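You operate a simulated robot arm through the tools that you are given. There is no shell and no other tool. Be economical: measure what you need, move in short steps, check, and stop when the job is done.

You are at the controls of a simulated two-armed robot. One attempt, no reset.

JOB
Turn the heat down to 125, melt one blue block in the glue pot, then turn the heat off.
Fine: pot lid shut again; two blocks stay in the tray; leave the other dials.
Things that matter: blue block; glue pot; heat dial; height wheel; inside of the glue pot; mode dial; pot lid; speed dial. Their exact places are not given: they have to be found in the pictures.

Only the result counts: the job must be done as asked and must still hold three seconds after the hand-in. Knocking over, shifting, dropping, spilling or breaking anything else fails it. Lids that push on must go on centred and level and be pressed home; caps that screw on are set level and turned clockwise until they are tight.

ROBOT AND FRAMES
Two 7-joint arms with two-finger parallel grippers on one trunk, hanging from a carriage that runs on a gantry, over the field with the corners [-1338, -2080], [-61, -2161], [85, 134], [-1192, 216] (x, y) and turns from -5.253 to 6.754 rad about z. Base frame: it is fixed where the carriage stands at the start and does not move with it; the origin is on the floor, on the carriage's upright axis, x ahead of it, y to its left, z up. Units: mm, rad, N and s.
The left shoulder is at the start at [40, 173, 1447], the right one opposite. With the tool pointing down near the work surface each hand reaches from about 100 to 740 mm from the robot's upright axis, wherever it stands, measured 20 degrees to its own side. Places, roughly: glue pot [600, 0, 900]; heat dial [600, 200, 1000]; height wheel [600, -400, 1100]; inside of the glue pot [500, 0, 800]; mode dial [-200, -1300, 1000]; pot lid [500, 0, 1000]; speed dial [-200, -1400, 1000]. Payload 3.43 kg a hand.
The TCP of each hand is the grasp point between the finger pads, 30 mm short of the fingertips. In the tool frame z runs along the fingers and y along their closing line. Largest opening 94 mm; finger width 28, thickness 10; the body of the gripper, 50 by 96 mm, starts 55 mm behind the TCP.
Orientation is that of the tool frame in the base frame, as a unit quaternion [x, y, z, w]. With the fingers straight down and closing along the base's y, the tool's x points along the base's -x, its y along +y and its z along -z.

CONTROLS
- The arms move only by the tool drive_tool. It takes "left_increments", "right_increments" or both (then of equal length, played together; a hand with none holds still); each is a list of rows, each an object (a shift or turn left out is 0, a gripper value left out holds the last) with "slide": the shift along the tool's x, y, z in mm, a list of three; "angular": the turn, a rotation vector about the tool's x, y, z in rad, a list of three; "claw": the opening, from 0 (shut) to 1 (fully open). In form: [{"slide": [tx, ty, tz], "angular": [rx, ry, rz], "claw": claw}, ...]. A call has 1 to 12 rows; each row is the pose to reach, as a shift and turn from the pose commanded when the call began, along the tool's axes at that moment. A row lasts 0.2 s, in which the tool goes at most 50 mm and 0.15 rad; a call with a longer step from one row to the next is refused whole, and so is a gripper value outside its range. Where a pose cannot be reached the arm comes as near as it can. A force on the tool above 90 N (or 10 N above the force at the start of the call, whichever is more), or a blocked arm, ends the call early, and 0.2 s more pass. Each finger travels about 72 mm/s and halts on what it meets, pressing with about 37 N; the grip force reading is that of the motor and also rises with nothing between the fingers. The clock runs only during rows and for 0.2 s after the last one: add rows that repeat a pose to give the fingers time. It gives the time, the measured TCP pose, the force on the tool (base axes), the opening and the grip force at its end, in the units of the frame above (readings bear some noise), with the torque about the TCP (base axes, N m) and any sound that the robot's microphone picked up, and new pictures: "views" is both (left out), scene, wrist or none (wrist: the cameras of the hands that moved).
- Cameras (640 x 400 px; columns grow to the right, rows downward): "scene" is now at [229.3, -9.4, 1727.2]; the picture's right is [-0.13, -0.99, 0.00], its down [-0.82, 0.10, -0.56] and it looks along [0.56, -0.07, -0.83] (base axes); focal length 254 px, centre (320, 200). "left" rides on the left gripper at [76, -14, -103] in its tool frame; the picture's right is [0.18, 0.98, 0.00], its down [-0.75, 0.14, -0.64] and it looks along [-0.63, 0.12, 0.77] (tool axes); focal length 243 px, centre (320, 200). "right" rides on the right gripper at [76, 14, -102] in its tool frame; the picture's right is [-0.18, 0.98, 0.00], its down [-0.75, -0.14, -0.64] and it looks along [-0.63, -0.12, 0.77] (tool axes); focal length 243 px, centre (320, 200).
- lift_body(by): slides the trunk up (or, below 0, down) by that many mm; the arms and the scene camera ride with it, the base frame stays. It gives what a move gives, with no picture.
- base_move(legs): drives the robot by 1 to 6 legs, each [ahead, left, turn to the left] in mm, mm and rad, along the robot's own axes; the way and the turn of a leg run together, so that a leg with both is an arc; at most 1500 mm and 3.142 rad a leg. The arms and the cameras ride along, it lands a little off, and it stops where it bumps. It keeps to its track: a leg is cut to what the track allows. It gives what a move gives, and a new picture of the scene camera.
- turn_head(pan, tilt): turns the head with the scene camera to pan (to the left, within 1.501 rad either way) and tilt (down, from -0.506 to 1.204), counted from straight ahead of the robot. It gives what a move gives, and a new picture of the scene camera.
- measure_at(camera, pixels): there is no depth. For up to 12 entries [column, row, z] of the newest picture of that camera ("zoom" is the newest enlarged one), the place [x, y] in the base frame at which the ray of that pixel passes the height z, good to about 3 mm. The clock stands still meanwhile.
- inspect(camera, box): a new picture of the part [left, top, right, bottom] of that camera's present view, enlarged. The clock stands still meanwhile.
- job_done(): hands the job in; it is judged then, once.

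Keep the steps short. Do not move on a guess: measure, check each grasp and each placing, and mend mistakes. In all there are 80 turns and 260 pictures (those below and enlarged ones count). Leave the grippers open and the arms clear of the work at the hand-in unless told otherwise, and finish with a single line.

The tools are called after ">>>" by a JSON object that holds its "op" and its "data". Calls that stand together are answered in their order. drive_tool: Moves the arms, as the interface text tells. Its arguments: {"type":"object","properties":{"left_increments":{"type":"array","items":{"type":"object","properties":{"slide":{"type":"array","items":{"type":"number"}},"angular":{"type":"array","items":{"type":"number"}},"claw":{"type":"number"}}}},"right_increments":{"type":"array","items":{"type":"object","properties":{"slide":{"type":"array","items":{"type":"number"}},"angular":{"type":"array","items":{"type":"number"}},"claw":{"type":"number"}}}},"views":{"type":"string","enum":["both","scene","wrist","none"]}},"required":[]} The other tools are called the same way: lift_body (by) slides the trunk up or down; base_move (legs) drives the base; turn_head (pan, tilt) turns the head that bears the scene camera; measure_at (camera, pixels) gives the place at which the rays of pixels pass given heights; inspect (camera, box) takes an enlarged picture of a part of a camera's view; job_done () hands the job in.

At the start:

```text
clock: 0.0
left_position: [544.0, 330.0, 1357.7]
left_orientation: [0.0, 1.0, 0.0, 0.0]
left_wrist_force: [0.3, 0.2, 0.0]
left_wrist_torque: [0.03, -0.02, 0.0]
left_opening: 94.0
left_grasp_force: 0.2
right_position: [616.9, -175.8, 1362.8]
right_orientation: [0.0, 1.0, 0.001, -0.001]
right_wrist_force: [-0.4, -0.2, -0.7]
right_wrist_torque: [-0.02, -0.03, 0.01]
right_opening: 93.9
right_grasp_force: 0.1
trunk travel left (down, up): [-600.0, 181.0]
robot x, y, heading: [-1.1, -0.1, -0.001]
head pan, tilt: [-0.126, 0.97]
```

scene: 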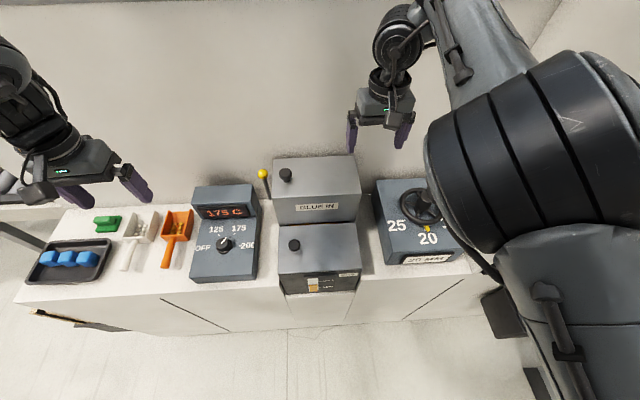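
right: 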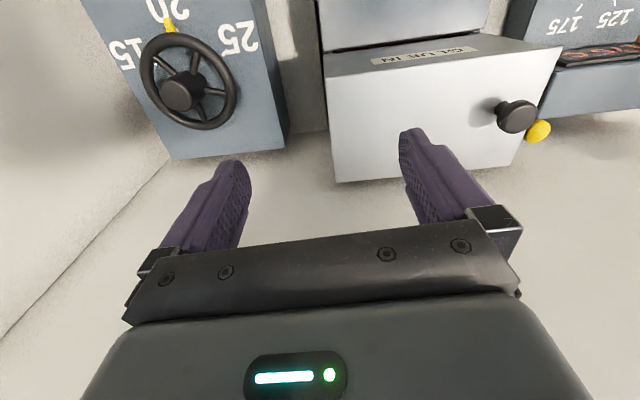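
left: 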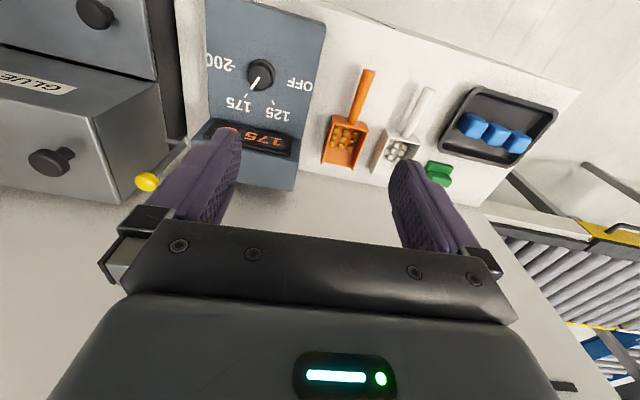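

I see the dial panel at about (224,243), the tray of blue blocks at (70,258), and two boxed lids near (315,190) and (318,260). I'll enlarge these first.

>>> {"op": "inspect", "data": {"camera": "scene", "box": [180, 150, 380, 300]}}

>>> {"op": "inspect", "data": {"camera": "left", "box": [0, 0, 340, 210]}}

>>> {"op": "inspect", "data": {"camera": "scene", "box": [10, 180, 200, 310]}}

```text
2.67 times, centred on (280, 225) of scene
```

zoom: 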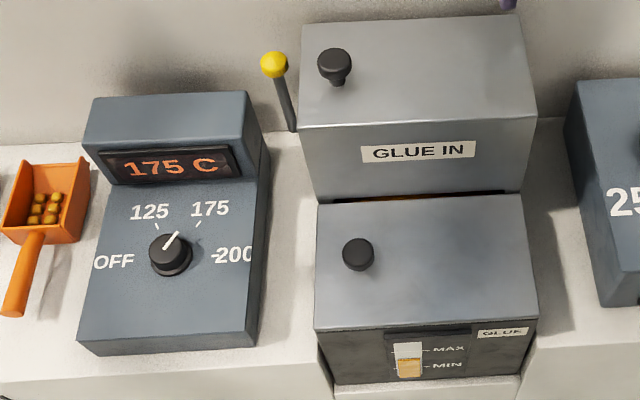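

```text
1.88 times, centred on (170, 105) of left
```

zoom: 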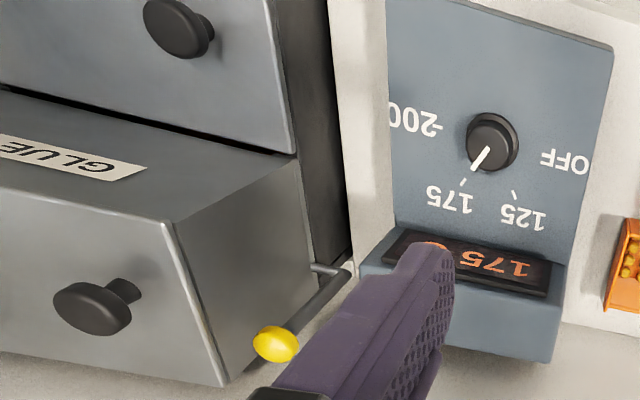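

```text
3.08 times, centred on (105, 245) of scene
```

zoom: 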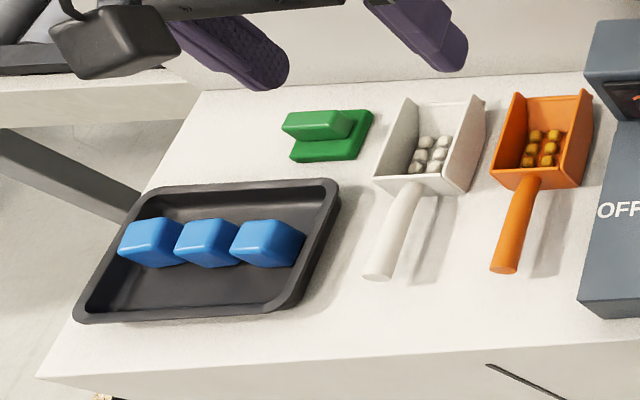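

I'll locate the knobs, dial and blocks at several plausible heights.

>>> {"op": "measure_at", "data": {"camera": "scene", "pixels": [[294, 245, 1000], [294, 245, 950], [286, 175, 1000], [286, 175, 1100], [225, 244, 1000], [225, 244, 950], [48, 258, 900], [68, 258, 900], [85, 258, 900], [100, 290, 900], [263, 174, 1050], [320, 295, 900]]}}

>>> {"op": "measure_at", "data": {"camera": "left", "pixels": [[261, 75, 1000], [261, 75, 950], [472, 125, 900], [495, 135, 900], [518, 142, 900], [95, 13, 1000], [95, 13, 950], [48, 162, 1000], [48, 162, 1100], [147, 182, 1050], [370, 70, 870], [450, 90, 870]]}}

```text
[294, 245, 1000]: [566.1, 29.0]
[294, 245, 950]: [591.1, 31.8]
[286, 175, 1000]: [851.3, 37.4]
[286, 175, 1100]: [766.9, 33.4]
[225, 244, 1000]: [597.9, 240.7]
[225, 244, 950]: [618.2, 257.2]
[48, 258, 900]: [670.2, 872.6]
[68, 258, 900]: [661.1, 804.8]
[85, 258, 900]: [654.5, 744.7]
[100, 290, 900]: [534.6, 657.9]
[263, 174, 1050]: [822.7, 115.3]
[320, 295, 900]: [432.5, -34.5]
```

```text
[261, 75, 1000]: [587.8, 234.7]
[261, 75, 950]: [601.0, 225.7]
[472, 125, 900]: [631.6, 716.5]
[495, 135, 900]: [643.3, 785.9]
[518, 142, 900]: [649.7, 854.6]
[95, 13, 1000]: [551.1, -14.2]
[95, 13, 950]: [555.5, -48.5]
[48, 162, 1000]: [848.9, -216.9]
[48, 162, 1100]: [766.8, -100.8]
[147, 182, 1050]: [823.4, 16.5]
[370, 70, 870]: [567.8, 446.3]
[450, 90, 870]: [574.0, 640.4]
```

>>> {"op": "measure_at", "data": {"camera": "scene", "pixels": [[189, 280, 1000], [189, 280, 900], [251, 281, 1000], [251, 281, 900], [197, 217, 1000], [197, 217, 1100], [278, 272, 1000], [361, 269, 1000], [279, 224, 1000], [356, 222, 1000], [273, 156, 1200], [362, 222, 1200]]}}

>>> {"op": "measure_at", "data": {"camera": "left", "pixels": [[326, 25, 1000], [326, 25, 900], [204, 0, 1000], [204, 118, 1000], [204, 118, 1100], [157, 80, 1000], [157, 80, 1100], [90, 118, 1100], [120, 205, 1200], [120, 205, 1100], [300, 140, 1000], [300, 140, 1050]]}}

>>> {"op": "turn_head", "data": {"pan": 0.0, "tilt": 1.15}}

```text
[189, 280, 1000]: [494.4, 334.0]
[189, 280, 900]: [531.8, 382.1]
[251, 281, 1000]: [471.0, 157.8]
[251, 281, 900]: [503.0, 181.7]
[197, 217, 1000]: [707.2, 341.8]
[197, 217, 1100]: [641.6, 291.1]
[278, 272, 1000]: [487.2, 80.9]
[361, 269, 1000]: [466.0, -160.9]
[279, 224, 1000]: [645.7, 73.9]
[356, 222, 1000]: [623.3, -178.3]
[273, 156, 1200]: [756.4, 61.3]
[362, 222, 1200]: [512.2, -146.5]
```

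```text
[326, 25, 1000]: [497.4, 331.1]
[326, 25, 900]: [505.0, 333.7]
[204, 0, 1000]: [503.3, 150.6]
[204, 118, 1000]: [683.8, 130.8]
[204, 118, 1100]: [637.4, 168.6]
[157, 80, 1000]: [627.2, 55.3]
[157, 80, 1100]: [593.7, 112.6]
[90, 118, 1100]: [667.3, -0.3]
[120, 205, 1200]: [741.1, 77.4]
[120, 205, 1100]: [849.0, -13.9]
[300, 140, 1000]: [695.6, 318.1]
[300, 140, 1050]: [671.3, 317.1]
```

```text
clock: 0.7
left_position: [542.7, 330.5, 1358.0]
left_orientation: [0.0, 1.0, 0.0, 0.0]
left_wrist_force: [-0.4, 0.1, 0.1]
left_wrist_torque: [-0.01, 0.02, 0.01]
left_opening: 94.2
left_grasp_force: 0.0
right_position: [616.3, -175.3, 1362.9]
right_orientation: [0.001, 1.0, -0.001, 0.0]
right_wrist_force: [-0.4, 0.4, 1.1]
right_wrist_torque: [-0.02, 0.0, 0.0]
right_opening: 93.9
right_grasp_force: 0.1
trunk travel left (down, up): [-600.0, 181.0]
robot x, y, heading: [-0.2, 1.4, 0.001]
head pan, tilt: [0.0, 1.15]
```

scene: 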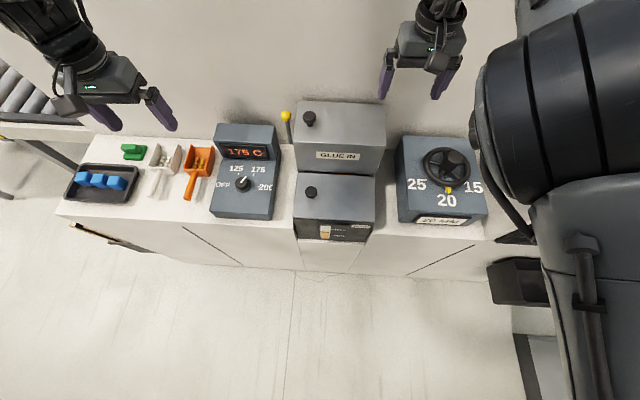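

The front panel face sits about z 1000–1040. I'll bring the left hand over, lower, to look at the dial and the pots more closely.

>>> {"op": "drive_tool", "data": {"left_increments": [{"slide": [5, -32, 37]}, {"slide": [10, -65, 75]}, {"slide": [17, -97, 112]}, {"slide": [22, -115, 130]}, {"slide": [24, -130, 150]}]}}

```text
refused: row 2 steps farther than a row can; nothing moved
```

>>> {"op": "drive_tool", "data": {"left_increments": [{"slide": [4, -26, 30]}, {"slide": [8, -52, 60]}, {"slide": [13, -78, 90]}, {"slide": [18, -104, 120]}, {"slide": [24, -130, 150]}, {"slide": [24, -130, 150]}]}}

```text
clock: 2.1
left_position: [519.6, 200.9, 1206.8]
left_orientation: [0.0, 1.0, 0.0, 0.0]
left_wrist_force: [0.0, -0.6, 0.2]
left_wrist_torque: [0.01, 0.02, 0.03]
left_opening: 93.8
left_grasp_force: 0.0
right_position: [617.1, -175.5, 1361.4]
right_orientation: [0.001, 1.0, 0.0, 0.001]
right_wrist_force: [-0.3, 0.3, 0.2]
right_wrist_torque: [0.01, 0.03, -0.01]
right_opening: 94.0
right_grasp_force: 0.0
trunk travel left (down, up): [-600.0, 181.0]
robot x, y, heading: [2.9, -2.5, -0.001]
head pan, tilt: [0.0, 1.15]
```

scene: 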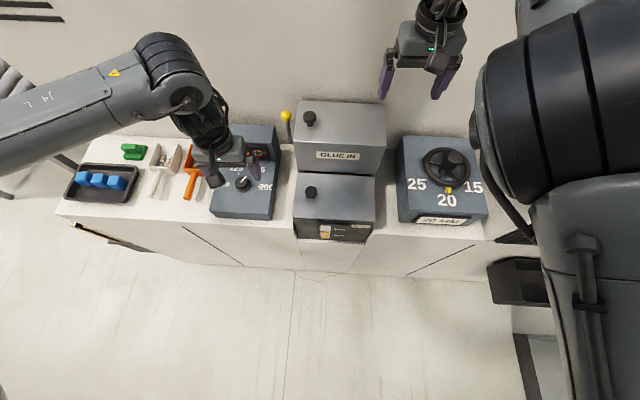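
left: 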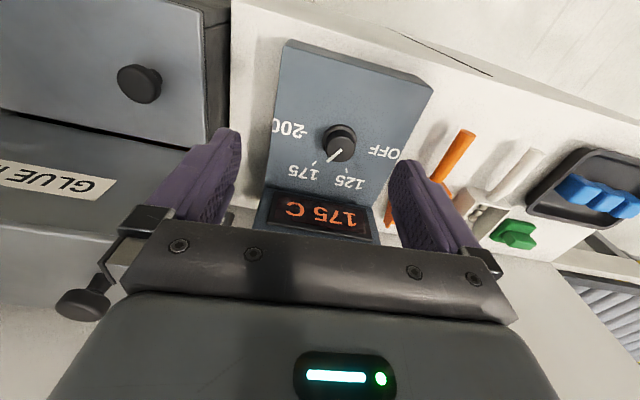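

>>> {"op": "inspect", "data": {"camera": "left", "box": [240, 30, 440, 155]}}

>>> {"op": "measure_at", "data": {"camera": "left", "pixels": [[342, 137, 1000], [342, 137, 1040], [139, 83, 1000], [139, 83, 1060], [288, 40, 1000], [432, 88, 1000], [266, 188, 1040], [370, 208, 1040], [82, 305, 1200]]}}

>>> {"op": "measure_at", "data": {"camera": "scene", "pixels": [[243, 183, 1000], [243, 183, 1040], [311, 191, 1000], [311, 191, 1060], [211, 214, 1000], [274, 218, 1000], [309, 117, 1200], [90, 180, 900], [105, 181, 900]]}}

>>> {"op": "inspect", "data": {"camera": "scene", "box": [280, 90, 400, 250]}}

```text
3.20 times, centred on (340, 92) of left
```

zoom: 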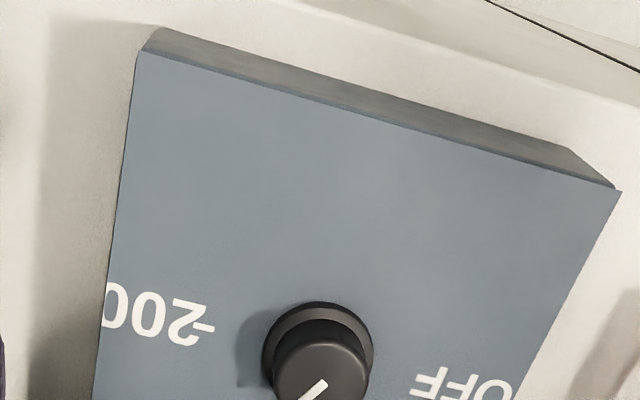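

```text
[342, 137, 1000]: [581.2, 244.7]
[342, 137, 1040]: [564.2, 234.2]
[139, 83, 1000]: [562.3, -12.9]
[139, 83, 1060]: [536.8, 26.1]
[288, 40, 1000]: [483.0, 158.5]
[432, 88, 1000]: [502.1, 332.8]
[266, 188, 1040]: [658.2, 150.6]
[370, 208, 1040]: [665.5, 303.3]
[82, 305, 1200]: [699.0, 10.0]
```

```text
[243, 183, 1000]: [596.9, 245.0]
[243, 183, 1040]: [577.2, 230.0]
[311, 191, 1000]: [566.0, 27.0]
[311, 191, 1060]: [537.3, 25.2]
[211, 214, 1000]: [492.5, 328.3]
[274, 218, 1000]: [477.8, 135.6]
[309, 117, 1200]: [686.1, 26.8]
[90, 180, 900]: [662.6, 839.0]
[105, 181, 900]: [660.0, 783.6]
```

```text
2.50 times, centred on (340, 170) of scene
```

zoom: 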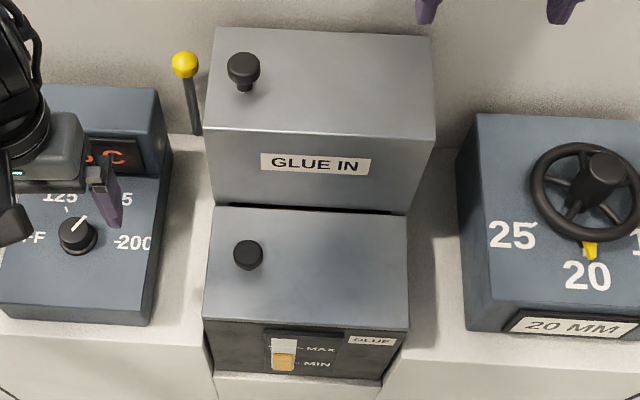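

I need to see how the pot lid opens. I'll lower the right hand to look at the right-hand side and front of the boxes.

>>> {"op": "drive_tool", "data": {"right_increments": [{"slide": [25, 0, 40]}, {"slide": [50, 0, 80]}, {"slide": [75, 0, 120]}, {"slide": [100, 0, 160]}, {"slide": [100, 0, 160]}], "views": "wrist"}}

>>> {"op": "inspect", "data": {"camera": "right", "box": [240, 0, 640, 250]}}

```text
clock: 3.3
left_position: [517.3, 200.2, 1208.1]
left_orientation: [-0.001, 1.0, 0.0, -0.001]
left_wrist_force: [0.2, 0.1, 0.2]
left_wrist_torque: [0.01, -0.03, 0.01]
left_opening: 94.1
left_grasp_force: 0.0
right_position: [564.4, -232.0, 1205.5]
right_orientation: [0.001, 1.0, 0.002, -0.002]
right_wrist_force: [0.0, -0.2, 0.1]
right_wrist_torque: [0.0, 0.0, 0.0]
right_opening: 94.0
right_grasp_force: 0.1
right hand out of reach, approached as far as the arm can: row 1, 2, 3, 4, 5
trunk travel left (down, up): [-600.0, 181.0]
robot x, y, heading: [0.4, -0.7, 0.001]
head pan, tilt: [0.0, 1.15]
```

right: 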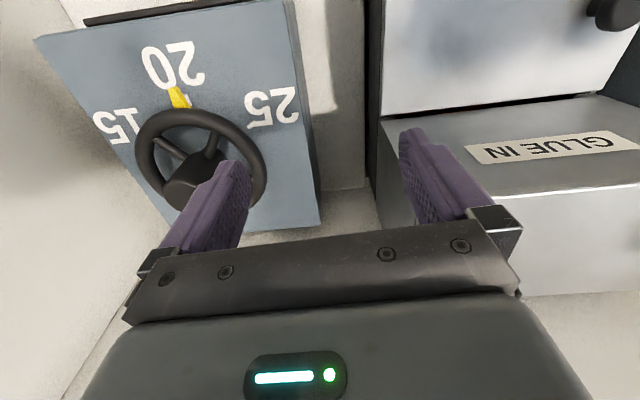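

```text
1.60 times, centred on (440, 125) of right
```

zoom: 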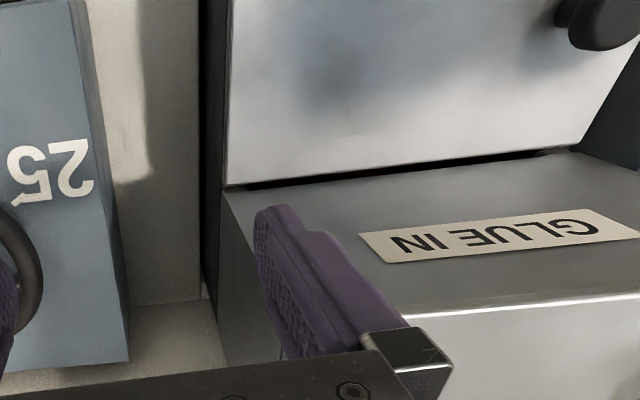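

No hinge shows from here; I'll test the lid later at its knob (537,26,1060). First the heat dial: knob centre about (577,231,1042), on a face sloping about 0.23 rad. I'll bring the left hand above it, tilted to its axis, and look.

>>> {"op": "drive_tool", "data": {"left_increments": [{"slide": [-14, 11, 25], "angular": [0, -0.08, 0]}, {"slide": [-28, 22, 50], "angular": [0, -0.16, 0]}, {"slide": [-41, 31, 87], "angular": [0, -0.23, 0]}, {"slide": [-41, 31, 87], "angular": [0, -0.23, 0]}]}}

>>> {"op": "inspect", "data": {"camera": "left", "box": [200, 80, 440, 230]}}

>>> {"op": "inspect", "data": {"camera": "scene", "box": [190, 110, 310, 230]}}

```text
clock: 4.3
left_position: [561.7, 230.6, 1120.3]
left_orientation: [0.0, 0.993, 0.0, 0.116]
left_wrist_force: [-0.1, 0.5, -0.9]
left_wrist_torque: [0.01, 0.01, -0.01]
left_opening: 94.1
left_grasp_force: 0.1
right_position: [565.2, -232.7, 1205.9]
right_orientation: [0.0, 1.0, 0.002, -0.002]
right_wrist_force: [0.3, 0.0, 0.3]
right_wrist_torque: [-0.02, 0.03, -0.01]
right_opening: 94.1
right_grasp_force: 0.1
trunk travel left (down, up): [-600.0, 181.0]
robot x, y, heading: [-0.6, 2.1, 0.005]
head pan, tilt: [0.0, 1.15]
```

scene: 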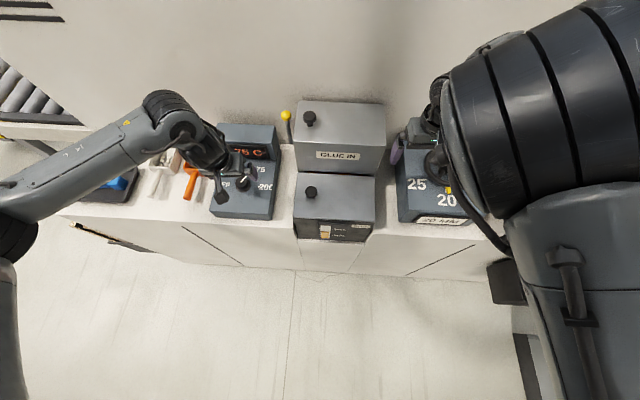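
left: 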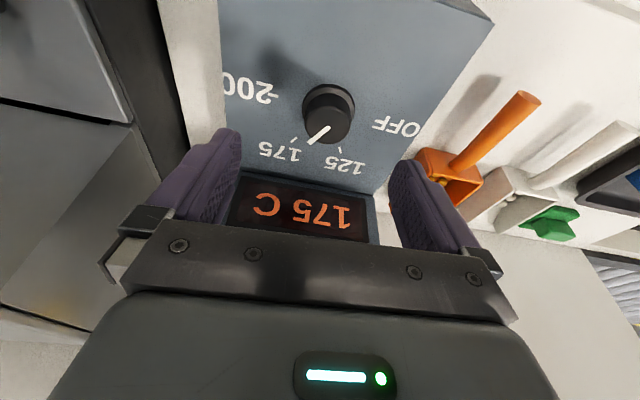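

```text
2.67 times, centred on (320, 155) of left
```

zoom: 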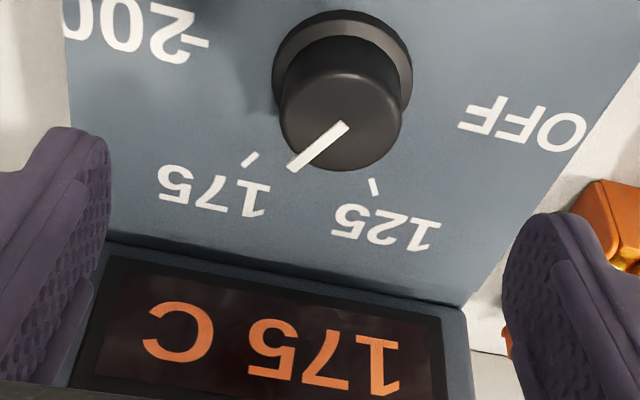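

```text
3.33 times, centred on (250, 170) of scene
```

zoom: 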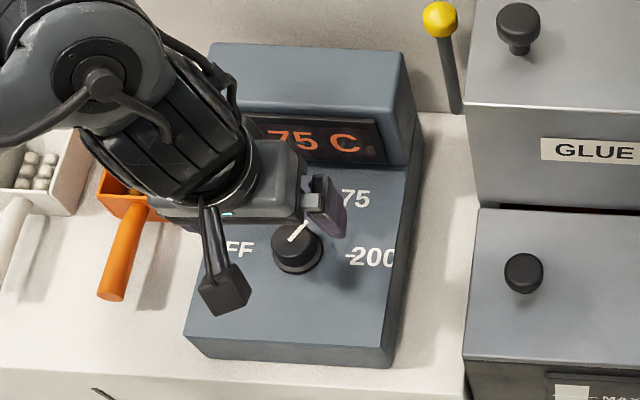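

>>> {"op": "measure_at", "data": {"camera": "left", "pixels": [[329, 125, 1020], [329, 125, 1035], [329, 125, 1050], [328, 107, 1015], [328, 107, 1025]]}}

>>> {"op": "measure_at", "data": {"camera": "scene", "pixels": [[243, 182, 1020], [243, 182, 1035], [243, 182, 1050]]}}

```text
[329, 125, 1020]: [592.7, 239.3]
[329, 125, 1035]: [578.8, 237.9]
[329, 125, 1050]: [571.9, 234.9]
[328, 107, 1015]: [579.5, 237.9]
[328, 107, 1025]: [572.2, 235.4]
```

```text
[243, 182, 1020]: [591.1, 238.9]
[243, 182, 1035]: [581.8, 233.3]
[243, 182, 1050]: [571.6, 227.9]
```

I need the face's tilt, so I'll triangulate points on it from both cameras (the dash at 200 and the display's lower right corner).

>>> {"op": "measure_at", "data": {"camera": "left", "pixels": [[276, 96, 990], [276, 96, 1030], [239.5, 176, 1000], [239.5, 176, 1060], [400, 127, 1000], [492, 24, 1000]]}}

>>> {"op": "measure_at", "data": {"camera": "scene", "pixels": [[258.7, 186.8, 990], [258.7, 186.8, 1030], [269.5, 160, 1000], [269.5, 160, 1060], [226, 185, 1000], [210, 213, 1000]]}}

>>> {"op": "inspect", "data": {"camera": "left", "box": [160, 0, 520, 225]}}

```text
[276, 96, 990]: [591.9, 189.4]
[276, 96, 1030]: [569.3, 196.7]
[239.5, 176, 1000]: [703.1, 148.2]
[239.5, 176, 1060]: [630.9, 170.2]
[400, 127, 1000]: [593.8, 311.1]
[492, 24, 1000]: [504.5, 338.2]
```

```text
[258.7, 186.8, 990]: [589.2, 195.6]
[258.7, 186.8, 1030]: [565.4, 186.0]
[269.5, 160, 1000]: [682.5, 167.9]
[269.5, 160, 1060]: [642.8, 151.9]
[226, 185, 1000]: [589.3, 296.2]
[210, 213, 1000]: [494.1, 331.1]
```

```text
1.78 times, centred on (340, 112) of left
```

zoom: 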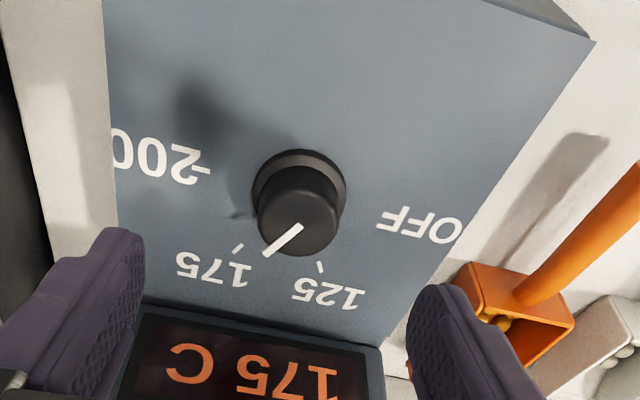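

The face is nearly level at z≈1003, so the knob stands upright at about (588,238) with its top around 1028. I'll level the left hand above it.

>>> {"op": "drive_tool", "data": {"left_increments": [{"slide": [-9, 4, 17], "angular": [0, 0.12, 0]}, {"slide": [-18.7, 7.4, 35.2], "angular": [0, 0.232, 0]}, {"slide": [-18.7, 7.4, 35.2], "angular": [0, 0.232, 0]}]}}

>>> {"op": "inspect", "data": {"camera": "left", "box": [160, 0, 520, 225]}}

```text
clock: 5.1
left_position: [585.2, 237.9, 1089.2]
left_orientation: [0.0, 1.0, 0.001, -0.001]
left_wrist_force: [0.3, -0.3, 0.5]
left_wrist_torque: [0.02, -0.01, 0.01]
left_opening: 93.8
left_grasp_force: 0.1
right_position: [565.3, -232.6, 1207.2]
right_orientation: [0.0, 1.0, 0.002, -0.002]
right_wrist_force: [-0.3, 0.2, 0.5]
right_wrist_torque: [-0.01, 0.01, -0.02]
right_opening: 94.1
right_grasp_force: 0.0
trunk travel left (down, up): [-600.0, 181.0]
robot x, y, heading: [1.3, -0.5, 0.006]
head pan, tilt: [0.0, 1.15]
```

scene: 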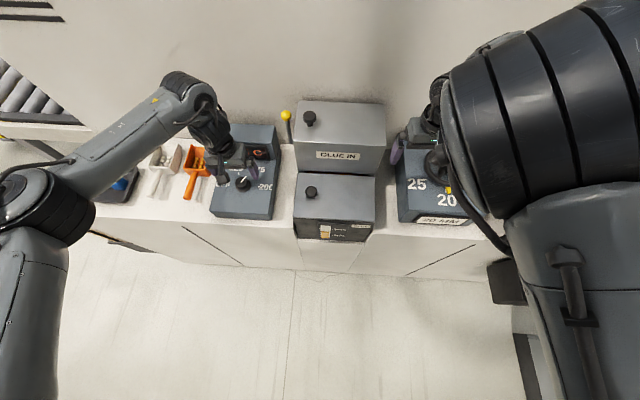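
left: 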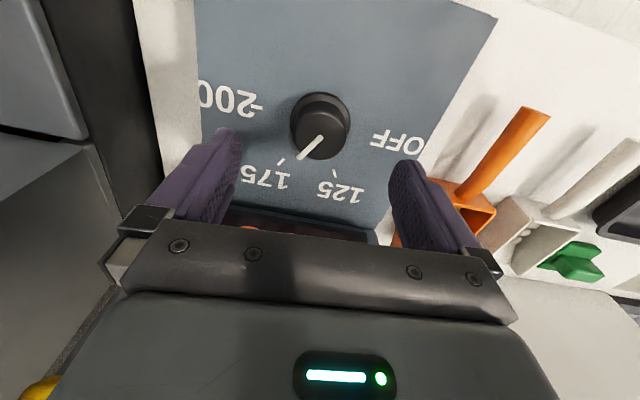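

```text
1.78 times, centred on (340, 112) of left
```

zoom: 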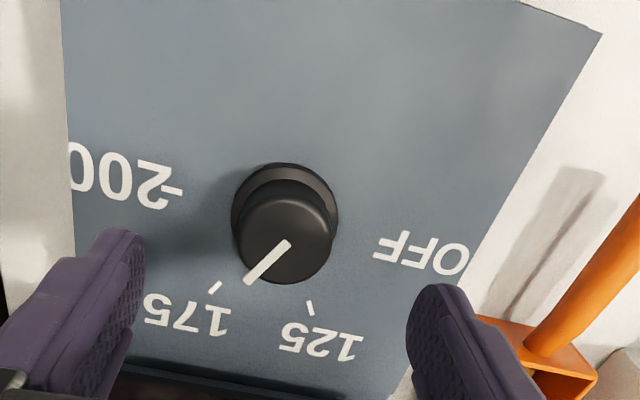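

>>> {"op": "measure_at", "data": {"camera": "left", "pixels": [[320.3, 134.5, 1028], [320, 119, 1004], [309.5, 112.5, 1004], [280, 161, 1004], [334, 173, 1004], [268, 107, 1004], [368, 136, 1004]]}}

```text
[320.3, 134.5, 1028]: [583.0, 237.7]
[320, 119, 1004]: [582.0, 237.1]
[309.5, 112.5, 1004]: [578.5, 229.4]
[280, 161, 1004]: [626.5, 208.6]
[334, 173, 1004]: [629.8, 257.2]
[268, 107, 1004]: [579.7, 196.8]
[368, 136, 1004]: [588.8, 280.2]
```

Knob centre reads (583,237.5), right under the hand. I'll go down so the fingertips flank it, and close.

>>> {"op": "drive_tool", "data": {"left_increments": [{"slide": [2, 0, 25], "claw": 1}, {"slide": [2, 0, 49], "claw": 1}, {"slide": [2, 0, 49], "claw": 0.3}, {"slide": [2, 0, 49], "claw": 0.3}, {"slide": [2, 0, 49], "claw": 0.3}, {"slide": [2, 0, 49], "claw": 0.3}]}}

```text
clock: 6.5
left_position: [583.2, 237.6, 1042.3]
left_orientation: [0.0, 1.0, 0.0, -0.001]
left_wrist_force: [1.9, -1.1, -1.9]
left_wrist_torque: [-0.05, 0.0, 0.03]
left_opening: 45.4
left_grasp_force: 45.2
right_position: [566.0, -233.1, 1206.0]
right_orientation: [0.0, 1.0, 0.002, -0.002]
right_wrist_force: [0.0, 0.5, -0.6]
right_wrist_torque: [0.0, 0.01, 0.0]
right_opening: 93.8
right_grasp_force: 0.0
trunk travel left (down, up): [-600.0, 181.0]
robot x, y, heading: [0.0, -0.1, -0.006]
head pan, tilt: [0.0, 1.15]
```

scene: 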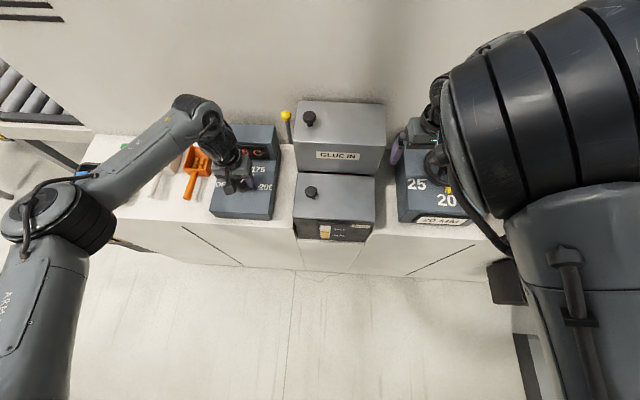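
left: 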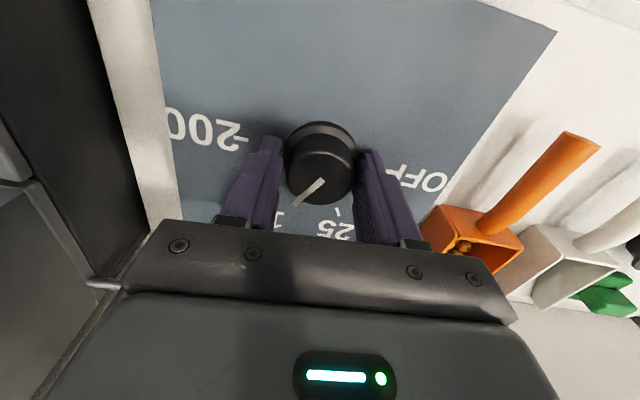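

The knob is held at 45 mm. Now I'll turn anticlockwise (seen from above) towards 125, about 0.98 rad, then look.

>>> {"op": "drive_tool", "data": {"left_increments": [{"angular": [0, 0, -0.14]}, {"angular": [0, 0, -0.28]}, {"angular": [0, 0, -0.42]}, {"angular": [0, 0, -0.56]}, {"angular": [0, 0, -0.7]}, {"angular": [0, 0, -0.84]}, {"angular": [0, 0, -0.98]}, {"angular": [0, 0, -0.98]}]}}

>>> {"op": "inspect", "data": {"camera": "scene", "box": [190, 110, 310, 230]}}

```text
clock: 8.3
left_position: [585.0, 240.2, 1040.3]
left_orientation: [-0.469, 0.883, 0.0, -0.005]
left_wrist_force: [-39.8, -6.1, 47.9]
left_wrist_torque: [-0.31, 0.4, 0.24]
left_opening: 45.3
left_grasp_force: 45.0
left hand out of reach, approached as far as the arm can: row 7, 8
right_position: [562.3, -232.3, 1204.2]
right_orientation: [0.0, 1.0, 0.002, -0.003]
right_wrist_force: [0.4, 0.0, -0.9]
right_wrist_torque: [0.03, -0.01, 0.0]
right_opening: 94.1
right_grasp_force: 0.0
trunk travel left (down, up): [-600.0, 181.0]
robot x, y, heading: [-1.3, -3.4, -0.0]
head pan, tilt: [0.0, 1.15]
```

scene: 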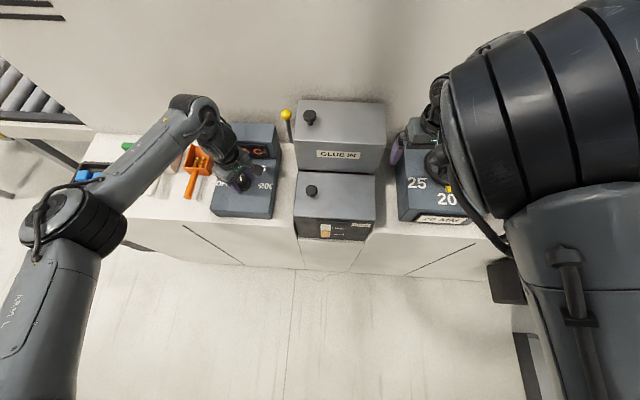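
left: 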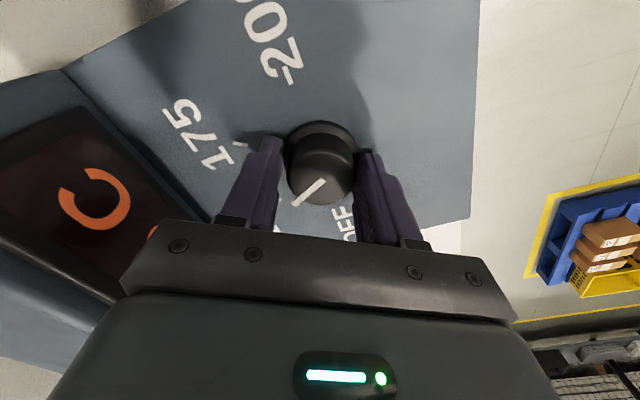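

```text
3.33 times, centred on (250, 170) of scene
```

zoom: 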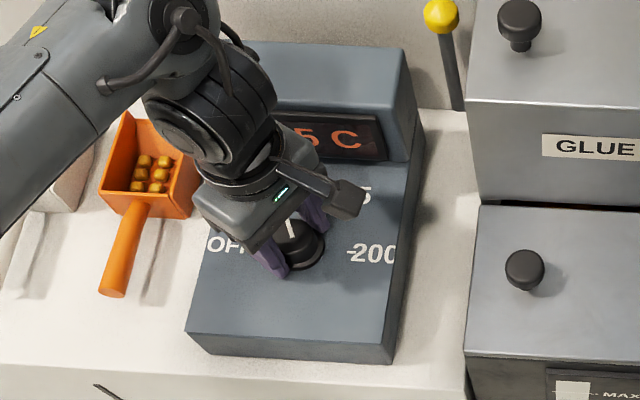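

The hand turned 0.976 rad, near a joint limit, with some side force. I'll let go, rise and look at the pointer.

>>> {"op": "drive_tool", "data": {"left_increments": [{"slide": [0, 0, 0], "claw": 1}, {"slide": [0, 0, 0], "claw": 1}, {"slide": [0, 0, 0], "claw": 1}, {"slide": [0, 0, -25], "claw": 1}, {"slide": [0, 0, -60], "angular": [0, 0, 0.14], "claw": 1}, {"slide": [0, 0, -100], "angular": [0, 0, 0.28], "claw": 1}, {"slide": [0, 0, -100], "angular": [0, 0, 0.42], "claw": 1}, {"slide": [0, 0, -100], "angular": [0, 0, 0.56], "claw": 1}, {"slide": [0, 0, -100], "angular": [0, 0, 0.7], "claw": 1}, {"slide": [0, 0, -100], "angular": [0, 0, 0.84], "claw": 1}, {"slide": [0, 0, -100], "angular": [0, 0, 0.98], "claw": 1}, {"slide": [0, 0, -100], "angular": [0, 0, 0.98], "claw": 1}]}}

>>> {"op": "inspect", "data": {"camera": "left", "box": [200, 60, 440, 210]}}

```text
clock: 8.8
left_position: [585.8, 244.0, 1041.1]
left_orientation: [-0.468, 0.884, 0.004, -0.006]
left_wrist_force: [-14.1, 7.2, 16.5]
left_wrist_torque: [-0.07, -0.39, 0.13]
left_opening: 84.8
left_grasp_force: 0.0
right_position: [564.2, -229.7, 1205.3]
right_orientation: [-0.001, 1.0, 0.004, -0.002]
right_wrist_force: [0.6, -0.5, 0.3]
right_wrist_torque: [0.02, -0.01, -0.04]
right_opening: 93.7
right_grasp_force: 0.1
trunk travel left (down, up): [-600.0, 181.0]
robot x, y, heading: [-6.1, 1.2, -0.003]
head pan, tilt: [0.0, 1.15]
stopped in row 2 (left hand): the force on the tool passed its limit at 98 N (the readings are from after the stop); the commanded pose is now the measured one
```

scene: 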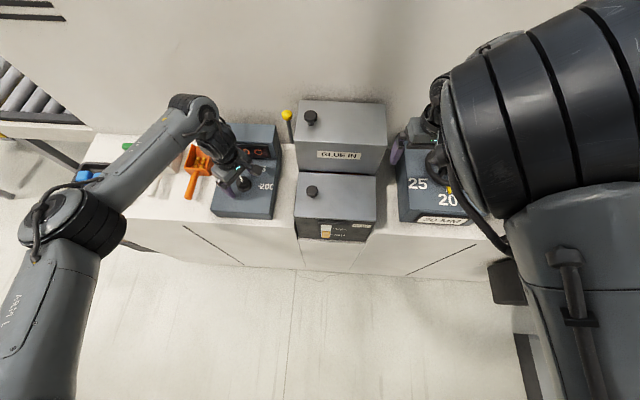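
left: 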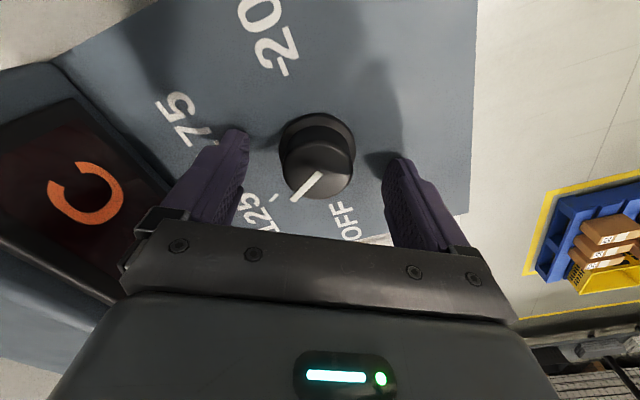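

```text
2.67 times, centred on (320, 135) of left
```

zoom: 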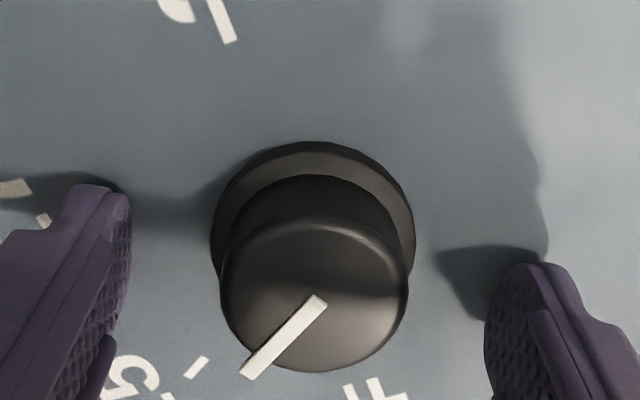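

The knob is free. I'll rise straight up and unturn the hand.

>>> {"op": "drive_tool", "data": {"left_increments": [{"slide": [0, 0, -15], "claw": 1}, {"slide": [0, 0, -50], "claw": 1}, {"slide": [0, 0, -85], "angular": [0, 0, 0.14], "claw": 1}, {"slide": [0, 0, -100], "angular": [0, 0, 0.28], "claw": 1}, {"slide": [0, 0, -100], "angular": [0, 0, 0.42], "claw": 1}, {"slide": [0, 0, -100], "angular": [0, 0, 0.56], "claw": 1}, {"slide": [0, 0, -100], "angular": [0, 0, 0.7], "claw": 1}, {"slide": [0, 0, -100], "angular": [0, 0, 0.84], "claw": 1}, {"slide": [0, 0, -100], "angular": [0, 0, 0.97], "claw": 1}, {"slide": [0, 0, -100], "angular": [0, 0, 0.97], "claw": 1}]}}

>>> {"op": "inspect", "data": {"camera": "left", "box": [220, 60, 460, 210]}}

```text
clock: 11.0
left_position: [586.9, 240.5, 1140.8]
left_orientation: [0.0, 1.0, -0.001, -0.007]
left_wrist_force: [-1.1, -0.6, 0.5]
left_wrist_torque: [0.0, -0.01, -0.01]
left_opening: 94.1
left_grasp_force: 0.0
left hand out of reach, approached as far as the arm can: row 1, 2, 3
right_position: [565.1, -233.2, 1205.6]
right_orientation: [0.0, 1.0, 0.003, -0.002]
right_wrist_force: [-0.6, 0.3, -0.4]
right_wrist_torque: [-0.04, 0.02, 0.0]
right_opening: 94.1
right_grasp_force: 0.0
trunk travel left (down, up): [-600.0, 181.0]
robot x, y, heading: [-1.8, 1.3, 0.001]
head pan, tilt: [0.0, 1.15]
```

scene: 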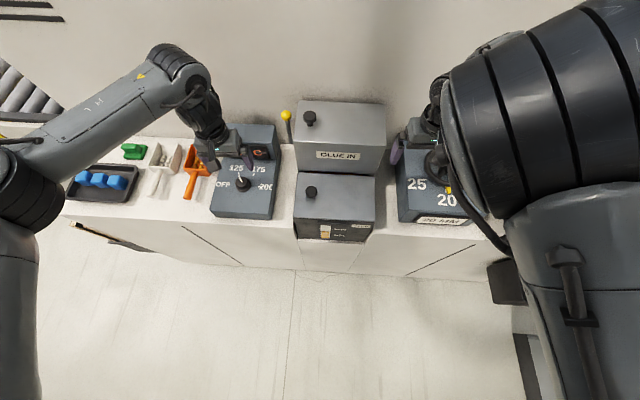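
left: 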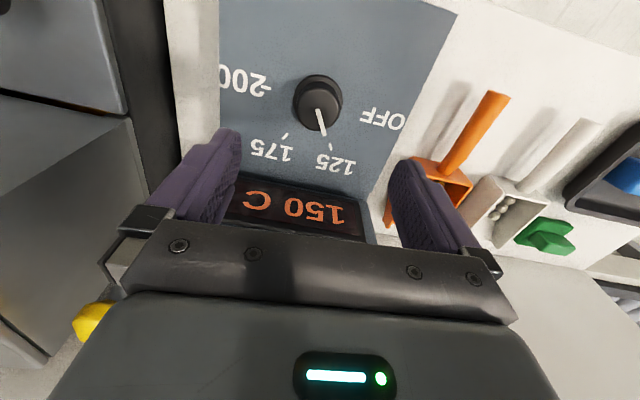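

```text
2.67 times, centred on (340, 135) of left
```

zoom: 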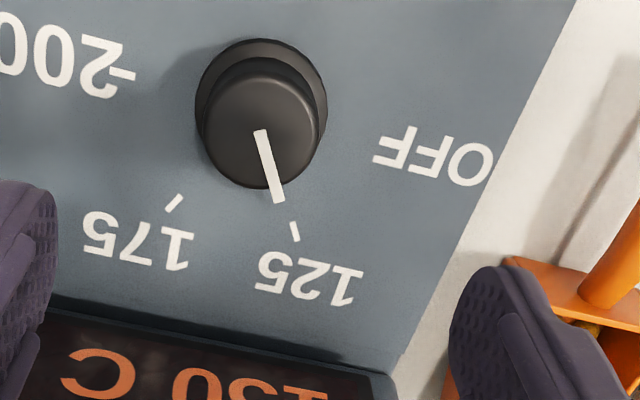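

The pointer is on 125 and the display is falling (150 C). Now I'll study the pot lid more closely.

>>> {"op": "inspect", "data": {"camera": "scene", "box": [285, 165, 385, 245]}}

>>> {"op": "drive_tool", "data": {"left_increments": [{"slide": [20, -40, -15]}, {"slide": [40, -80, -30]}, {"slide": [50, -120, -45]}, {"slide": [50, -160, -60]}, {"slide": [50, -205, -60]}, {"slide": [50, -205, -60]}]}}

>>> {"op": "inspect", "data": {"camera": "left", "box": [100, 0, 500, 250]}}

```text
5.00 times, centred on (335, 205) of scene
```

zoom: 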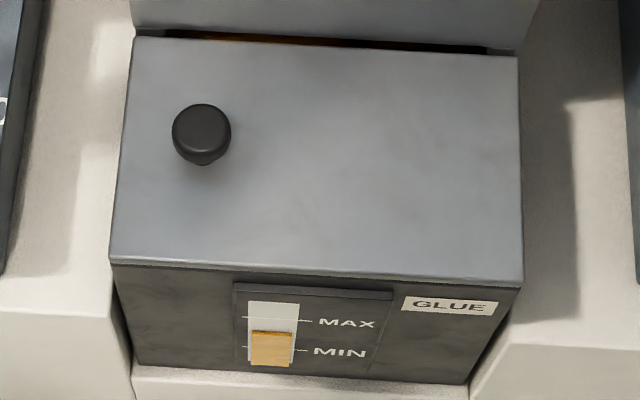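

```text
clock: 12.4
left_position: [537.8, 34.7, 1201.3]
left_orientation: [-0.001, 1.0, -0.001, -0.007]
left_wrist_force: [0.3, -0.8, 0.0]
left_wrist_torque: [0.02, 0.03, 0.01]
left_opening: 93.6
left_grasp_force: 0.0
right_position: [564.7, -232.1, 1205.1]
right_orientation: [-0.001, 1.0, 0.002, -0.003]
right_wrist_force: [0.7, 0.2, -0.1]
right_wrist_torque: [0.0, 0.0, -0.01]
right_opening: 93.8
right_grasp_force: 0.0
trunk travel left (down, up): [-600.0, 181.0]
robot x, y, heading: [-2.3, 0.1, -0.001]
head pan, tilt: [0.0, 1.15]
```

scene: 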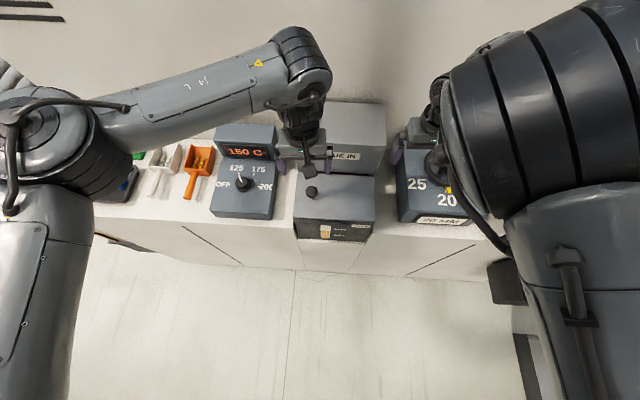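
left: 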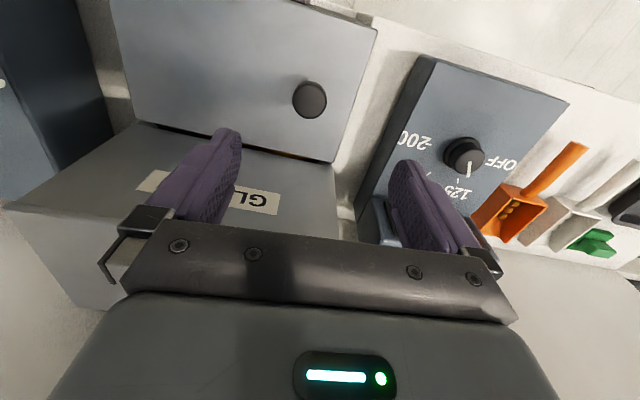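

```text
1.60 times, centred on (300, 125) of left
```

zoom: 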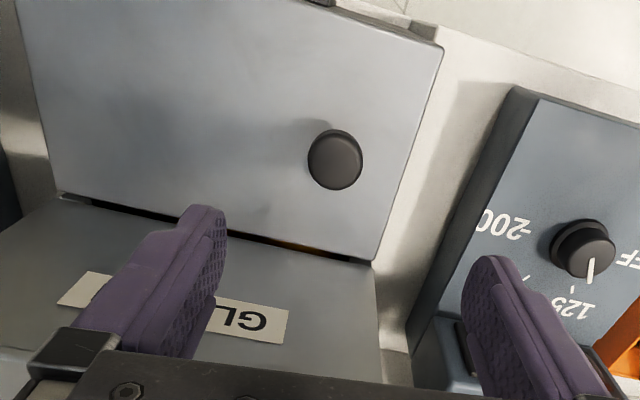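

>>> {"op": "measure_at", "data": {"camera": "left", "pixels": [[309, 99, 1050], [309, 99, 1070], [116, 0, 1040], [134, 121, 1040], [333, 162, 1040], [377, 29, 1040], [295, 4, 1000]]}}

>>> {"op": "measure_at", "data": {"camera": "scene", "pixels": [[311, 190, 1050], [311, 190, 1070], [293, 217, 1040], [376, 222, 1040], [375, 176, 1040], [298, 172, 1040]]}}

```text
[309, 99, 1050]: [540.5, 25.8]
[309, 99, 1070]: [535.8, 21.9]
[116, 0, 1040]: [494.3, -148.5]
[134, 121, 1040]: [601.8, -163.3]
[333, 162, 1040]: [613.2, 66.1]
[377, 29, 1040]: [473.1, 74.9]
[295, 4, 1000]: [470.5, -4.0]
```

```text
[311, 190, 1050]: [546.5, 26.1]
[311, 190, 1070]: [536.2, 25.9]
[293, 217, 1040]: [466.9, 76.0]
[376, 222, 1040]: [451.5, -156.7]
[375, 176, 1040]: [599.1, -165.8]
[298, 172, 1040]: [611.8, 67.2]
```

The lid spans about x 460–610, y -160..75 at z≈1040. The knob sits at (539,25), centred in x and close to the left edge, which suggests a hinge on the right. I'll take the knob and test it with a small lift.

>>> {"op": "drive_tool", "data": {"left_increments": [{"slide": [-1, -10, 42]}, {"slide": [-1, -10, 84]}, {"slide": [-1, -10, 122]}, {"slide": [-1, -10, 122], "claw": 0.2}, {"slide": [-1, -10, 122], "claw": 0.2}, {"slide": [-1, -10, 122], "claw": 0.2}, {"slide": [-1, -10, 122], "claw": 0.2}, {"slide": [-1, -10, 122], "claw": 0.2}]}}

>>> {"op": "inspect", "data": {"camera": "left", "box": [160, 30, 480, 230]}}

```text
clock: 14.2
left_position: [538.0, 25.4, 1080.1]
left_orientation: [-0.002, 1.0, -0.001, -0.006]
left_wrist_force: [0.7, -2.1, -3.9]
left_wrist_torque: [0.08, -0.22, 0.03]
left_opening: 33.2
left_grasp_force: 44.9
right_position: [563.9, -233.2, 1205.9]
right_orientation: [-0.001, 1.0, 0.002, -0.001]
right_wrist_force: [-0.9, 0.2, 0.5]
right_wrist_torque: [-0.04, 0.0, 0.0]
right_opening: 93.8
right_grasp_force: 0.1
trunk travel left (down, up): [-600.0, 181.0]
robot x, y, heading: [-3.4, 1.1, 0.001]
head pan, tilt: [0.0, 1.15]
```

scene: 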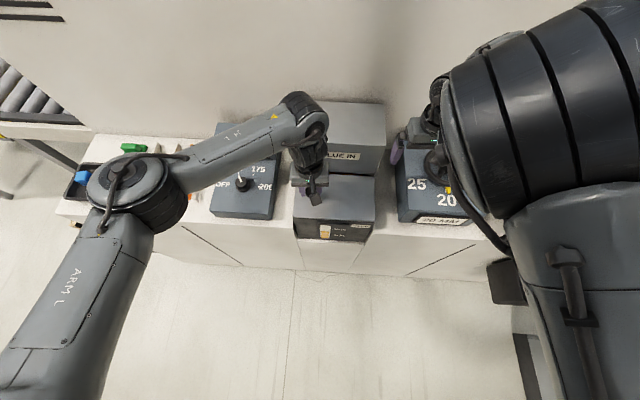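
left: 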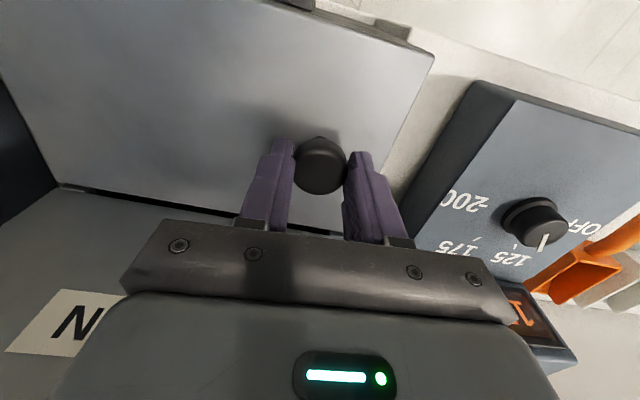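

```text
2.00 times, centred on (320, 130) of left
```

zoom: 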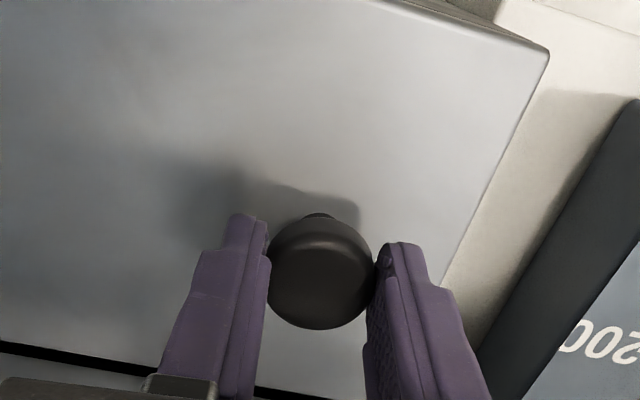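

The knob is held at 33 mm. I'll lift 15 mm gently and read the forces.

>>> {"op": "drive_tool", "data": {"left_increments": [{"slide": [0, 0, -5]}, {"slide": [0, 0, -10]}, {"slide": [0, 0, -15]}, {"slide": [0, 0, -15]}]}}

>>> {"op": "inspect", "data": {"camera": "scene", "box": [285, 165, 385, 245]}}

```text
clock: 15.2
left_position: [536.3, 23.9, 1096.0]
left_orientation: [-0.001, 1.0, -0.002, -0.007]
left_wrist_force: [-0.2, -11.2, -6.4]
left_wrist_torque: [-0.19, -0.28, 0.03]
left_opening: 33.0
left_grasp_force: 44.5
right_position: [563.0, -233.8, 1206.3]
right_orientation: [0.001, 1.0, 0.001, -0.002]
right_wrist_force: [0.5, -0.3, 0.2]
right_wrist_torque: [0.0, -0.01, 0.01]
right_opening: 94.3
right_grasp_force: 0.1
trunk travel left (down, up): [-600.0, 181.0]
robot x, y, heading: [0.8, 0.3, 0.002]
head pan, tilt: [0.0, 1.15]
```

scene: 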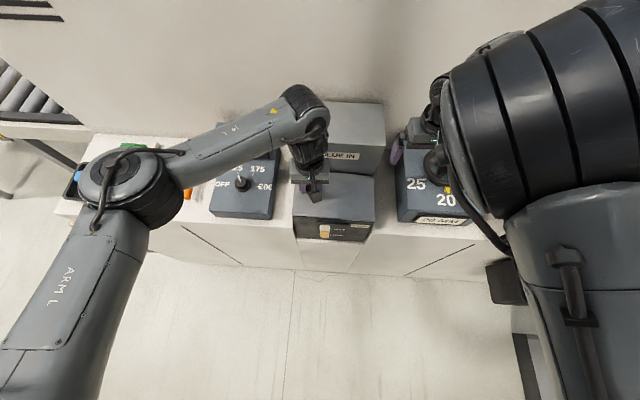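
left: 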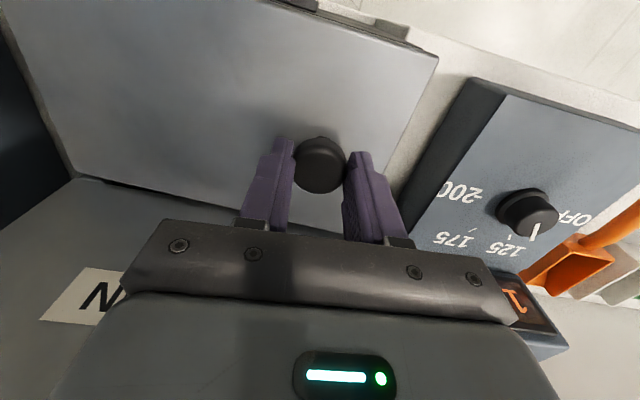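

```text
5.00 times, centred on (335, 205) of scene
```

zoom: 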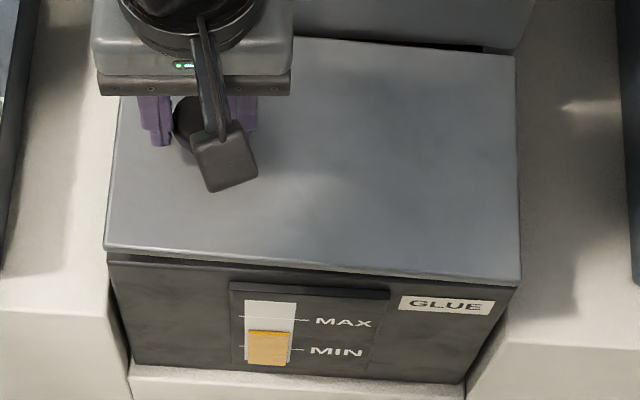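

The lid is hinged on its right side: a gap opened on the left only. Before swinging it over I'll move the right hand clear, up and to the right.

>>> {"op": "drive_tool", "data": {"right_increments": [{"slide": [0, 0, -45]}, {"slide": [0, 0, -90]}, {"slide": [0, -40, -115]}, {"slide": [0, -85, -130]}, {"slide": [0, -130, -130]}, {"slide": [0, -170, -130]}, {"slide": [0, -170, -130]}], "views": "scene"}}

```text
clock: 16.8
left_position: [537.6, 21.6, 1094.4]
left_orientation: [-0.001, 1.0, -0.002, -0.008]
left_wrist_force: [-1.8, -14.8, -4.3]
left_wrist_torque: [-0.7, 0.3, 0.13]
left_opening: 33.1
left_grasp_force: 44.8
right_position: [562.9, -405.2, 1335.5]
right_orientation: [-0.001, 1.0, 0.001, -0.002]
right_wrist_force: [-0.1, 1.3, 1.5]
right_wrist_torque: [-0.02, 0.01, -0.01]
right_opening: 94.1
right_grasp_force: 0.1
trunk travel left (down, up): [-600.0, 181.0]
robot x, y, heading: [-2.1, -2.7, 0.004]
head pan, tilt: [0.0, 1.15]
```

scene: 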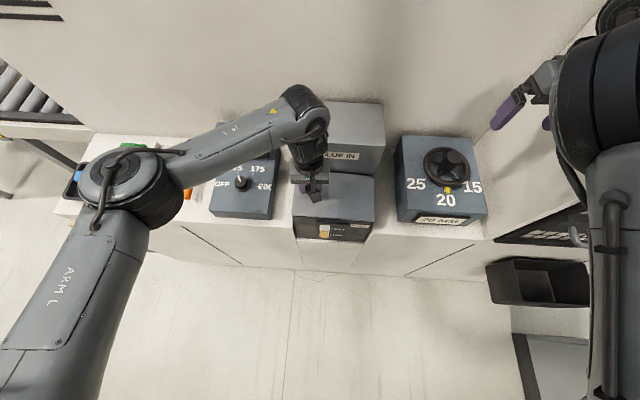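

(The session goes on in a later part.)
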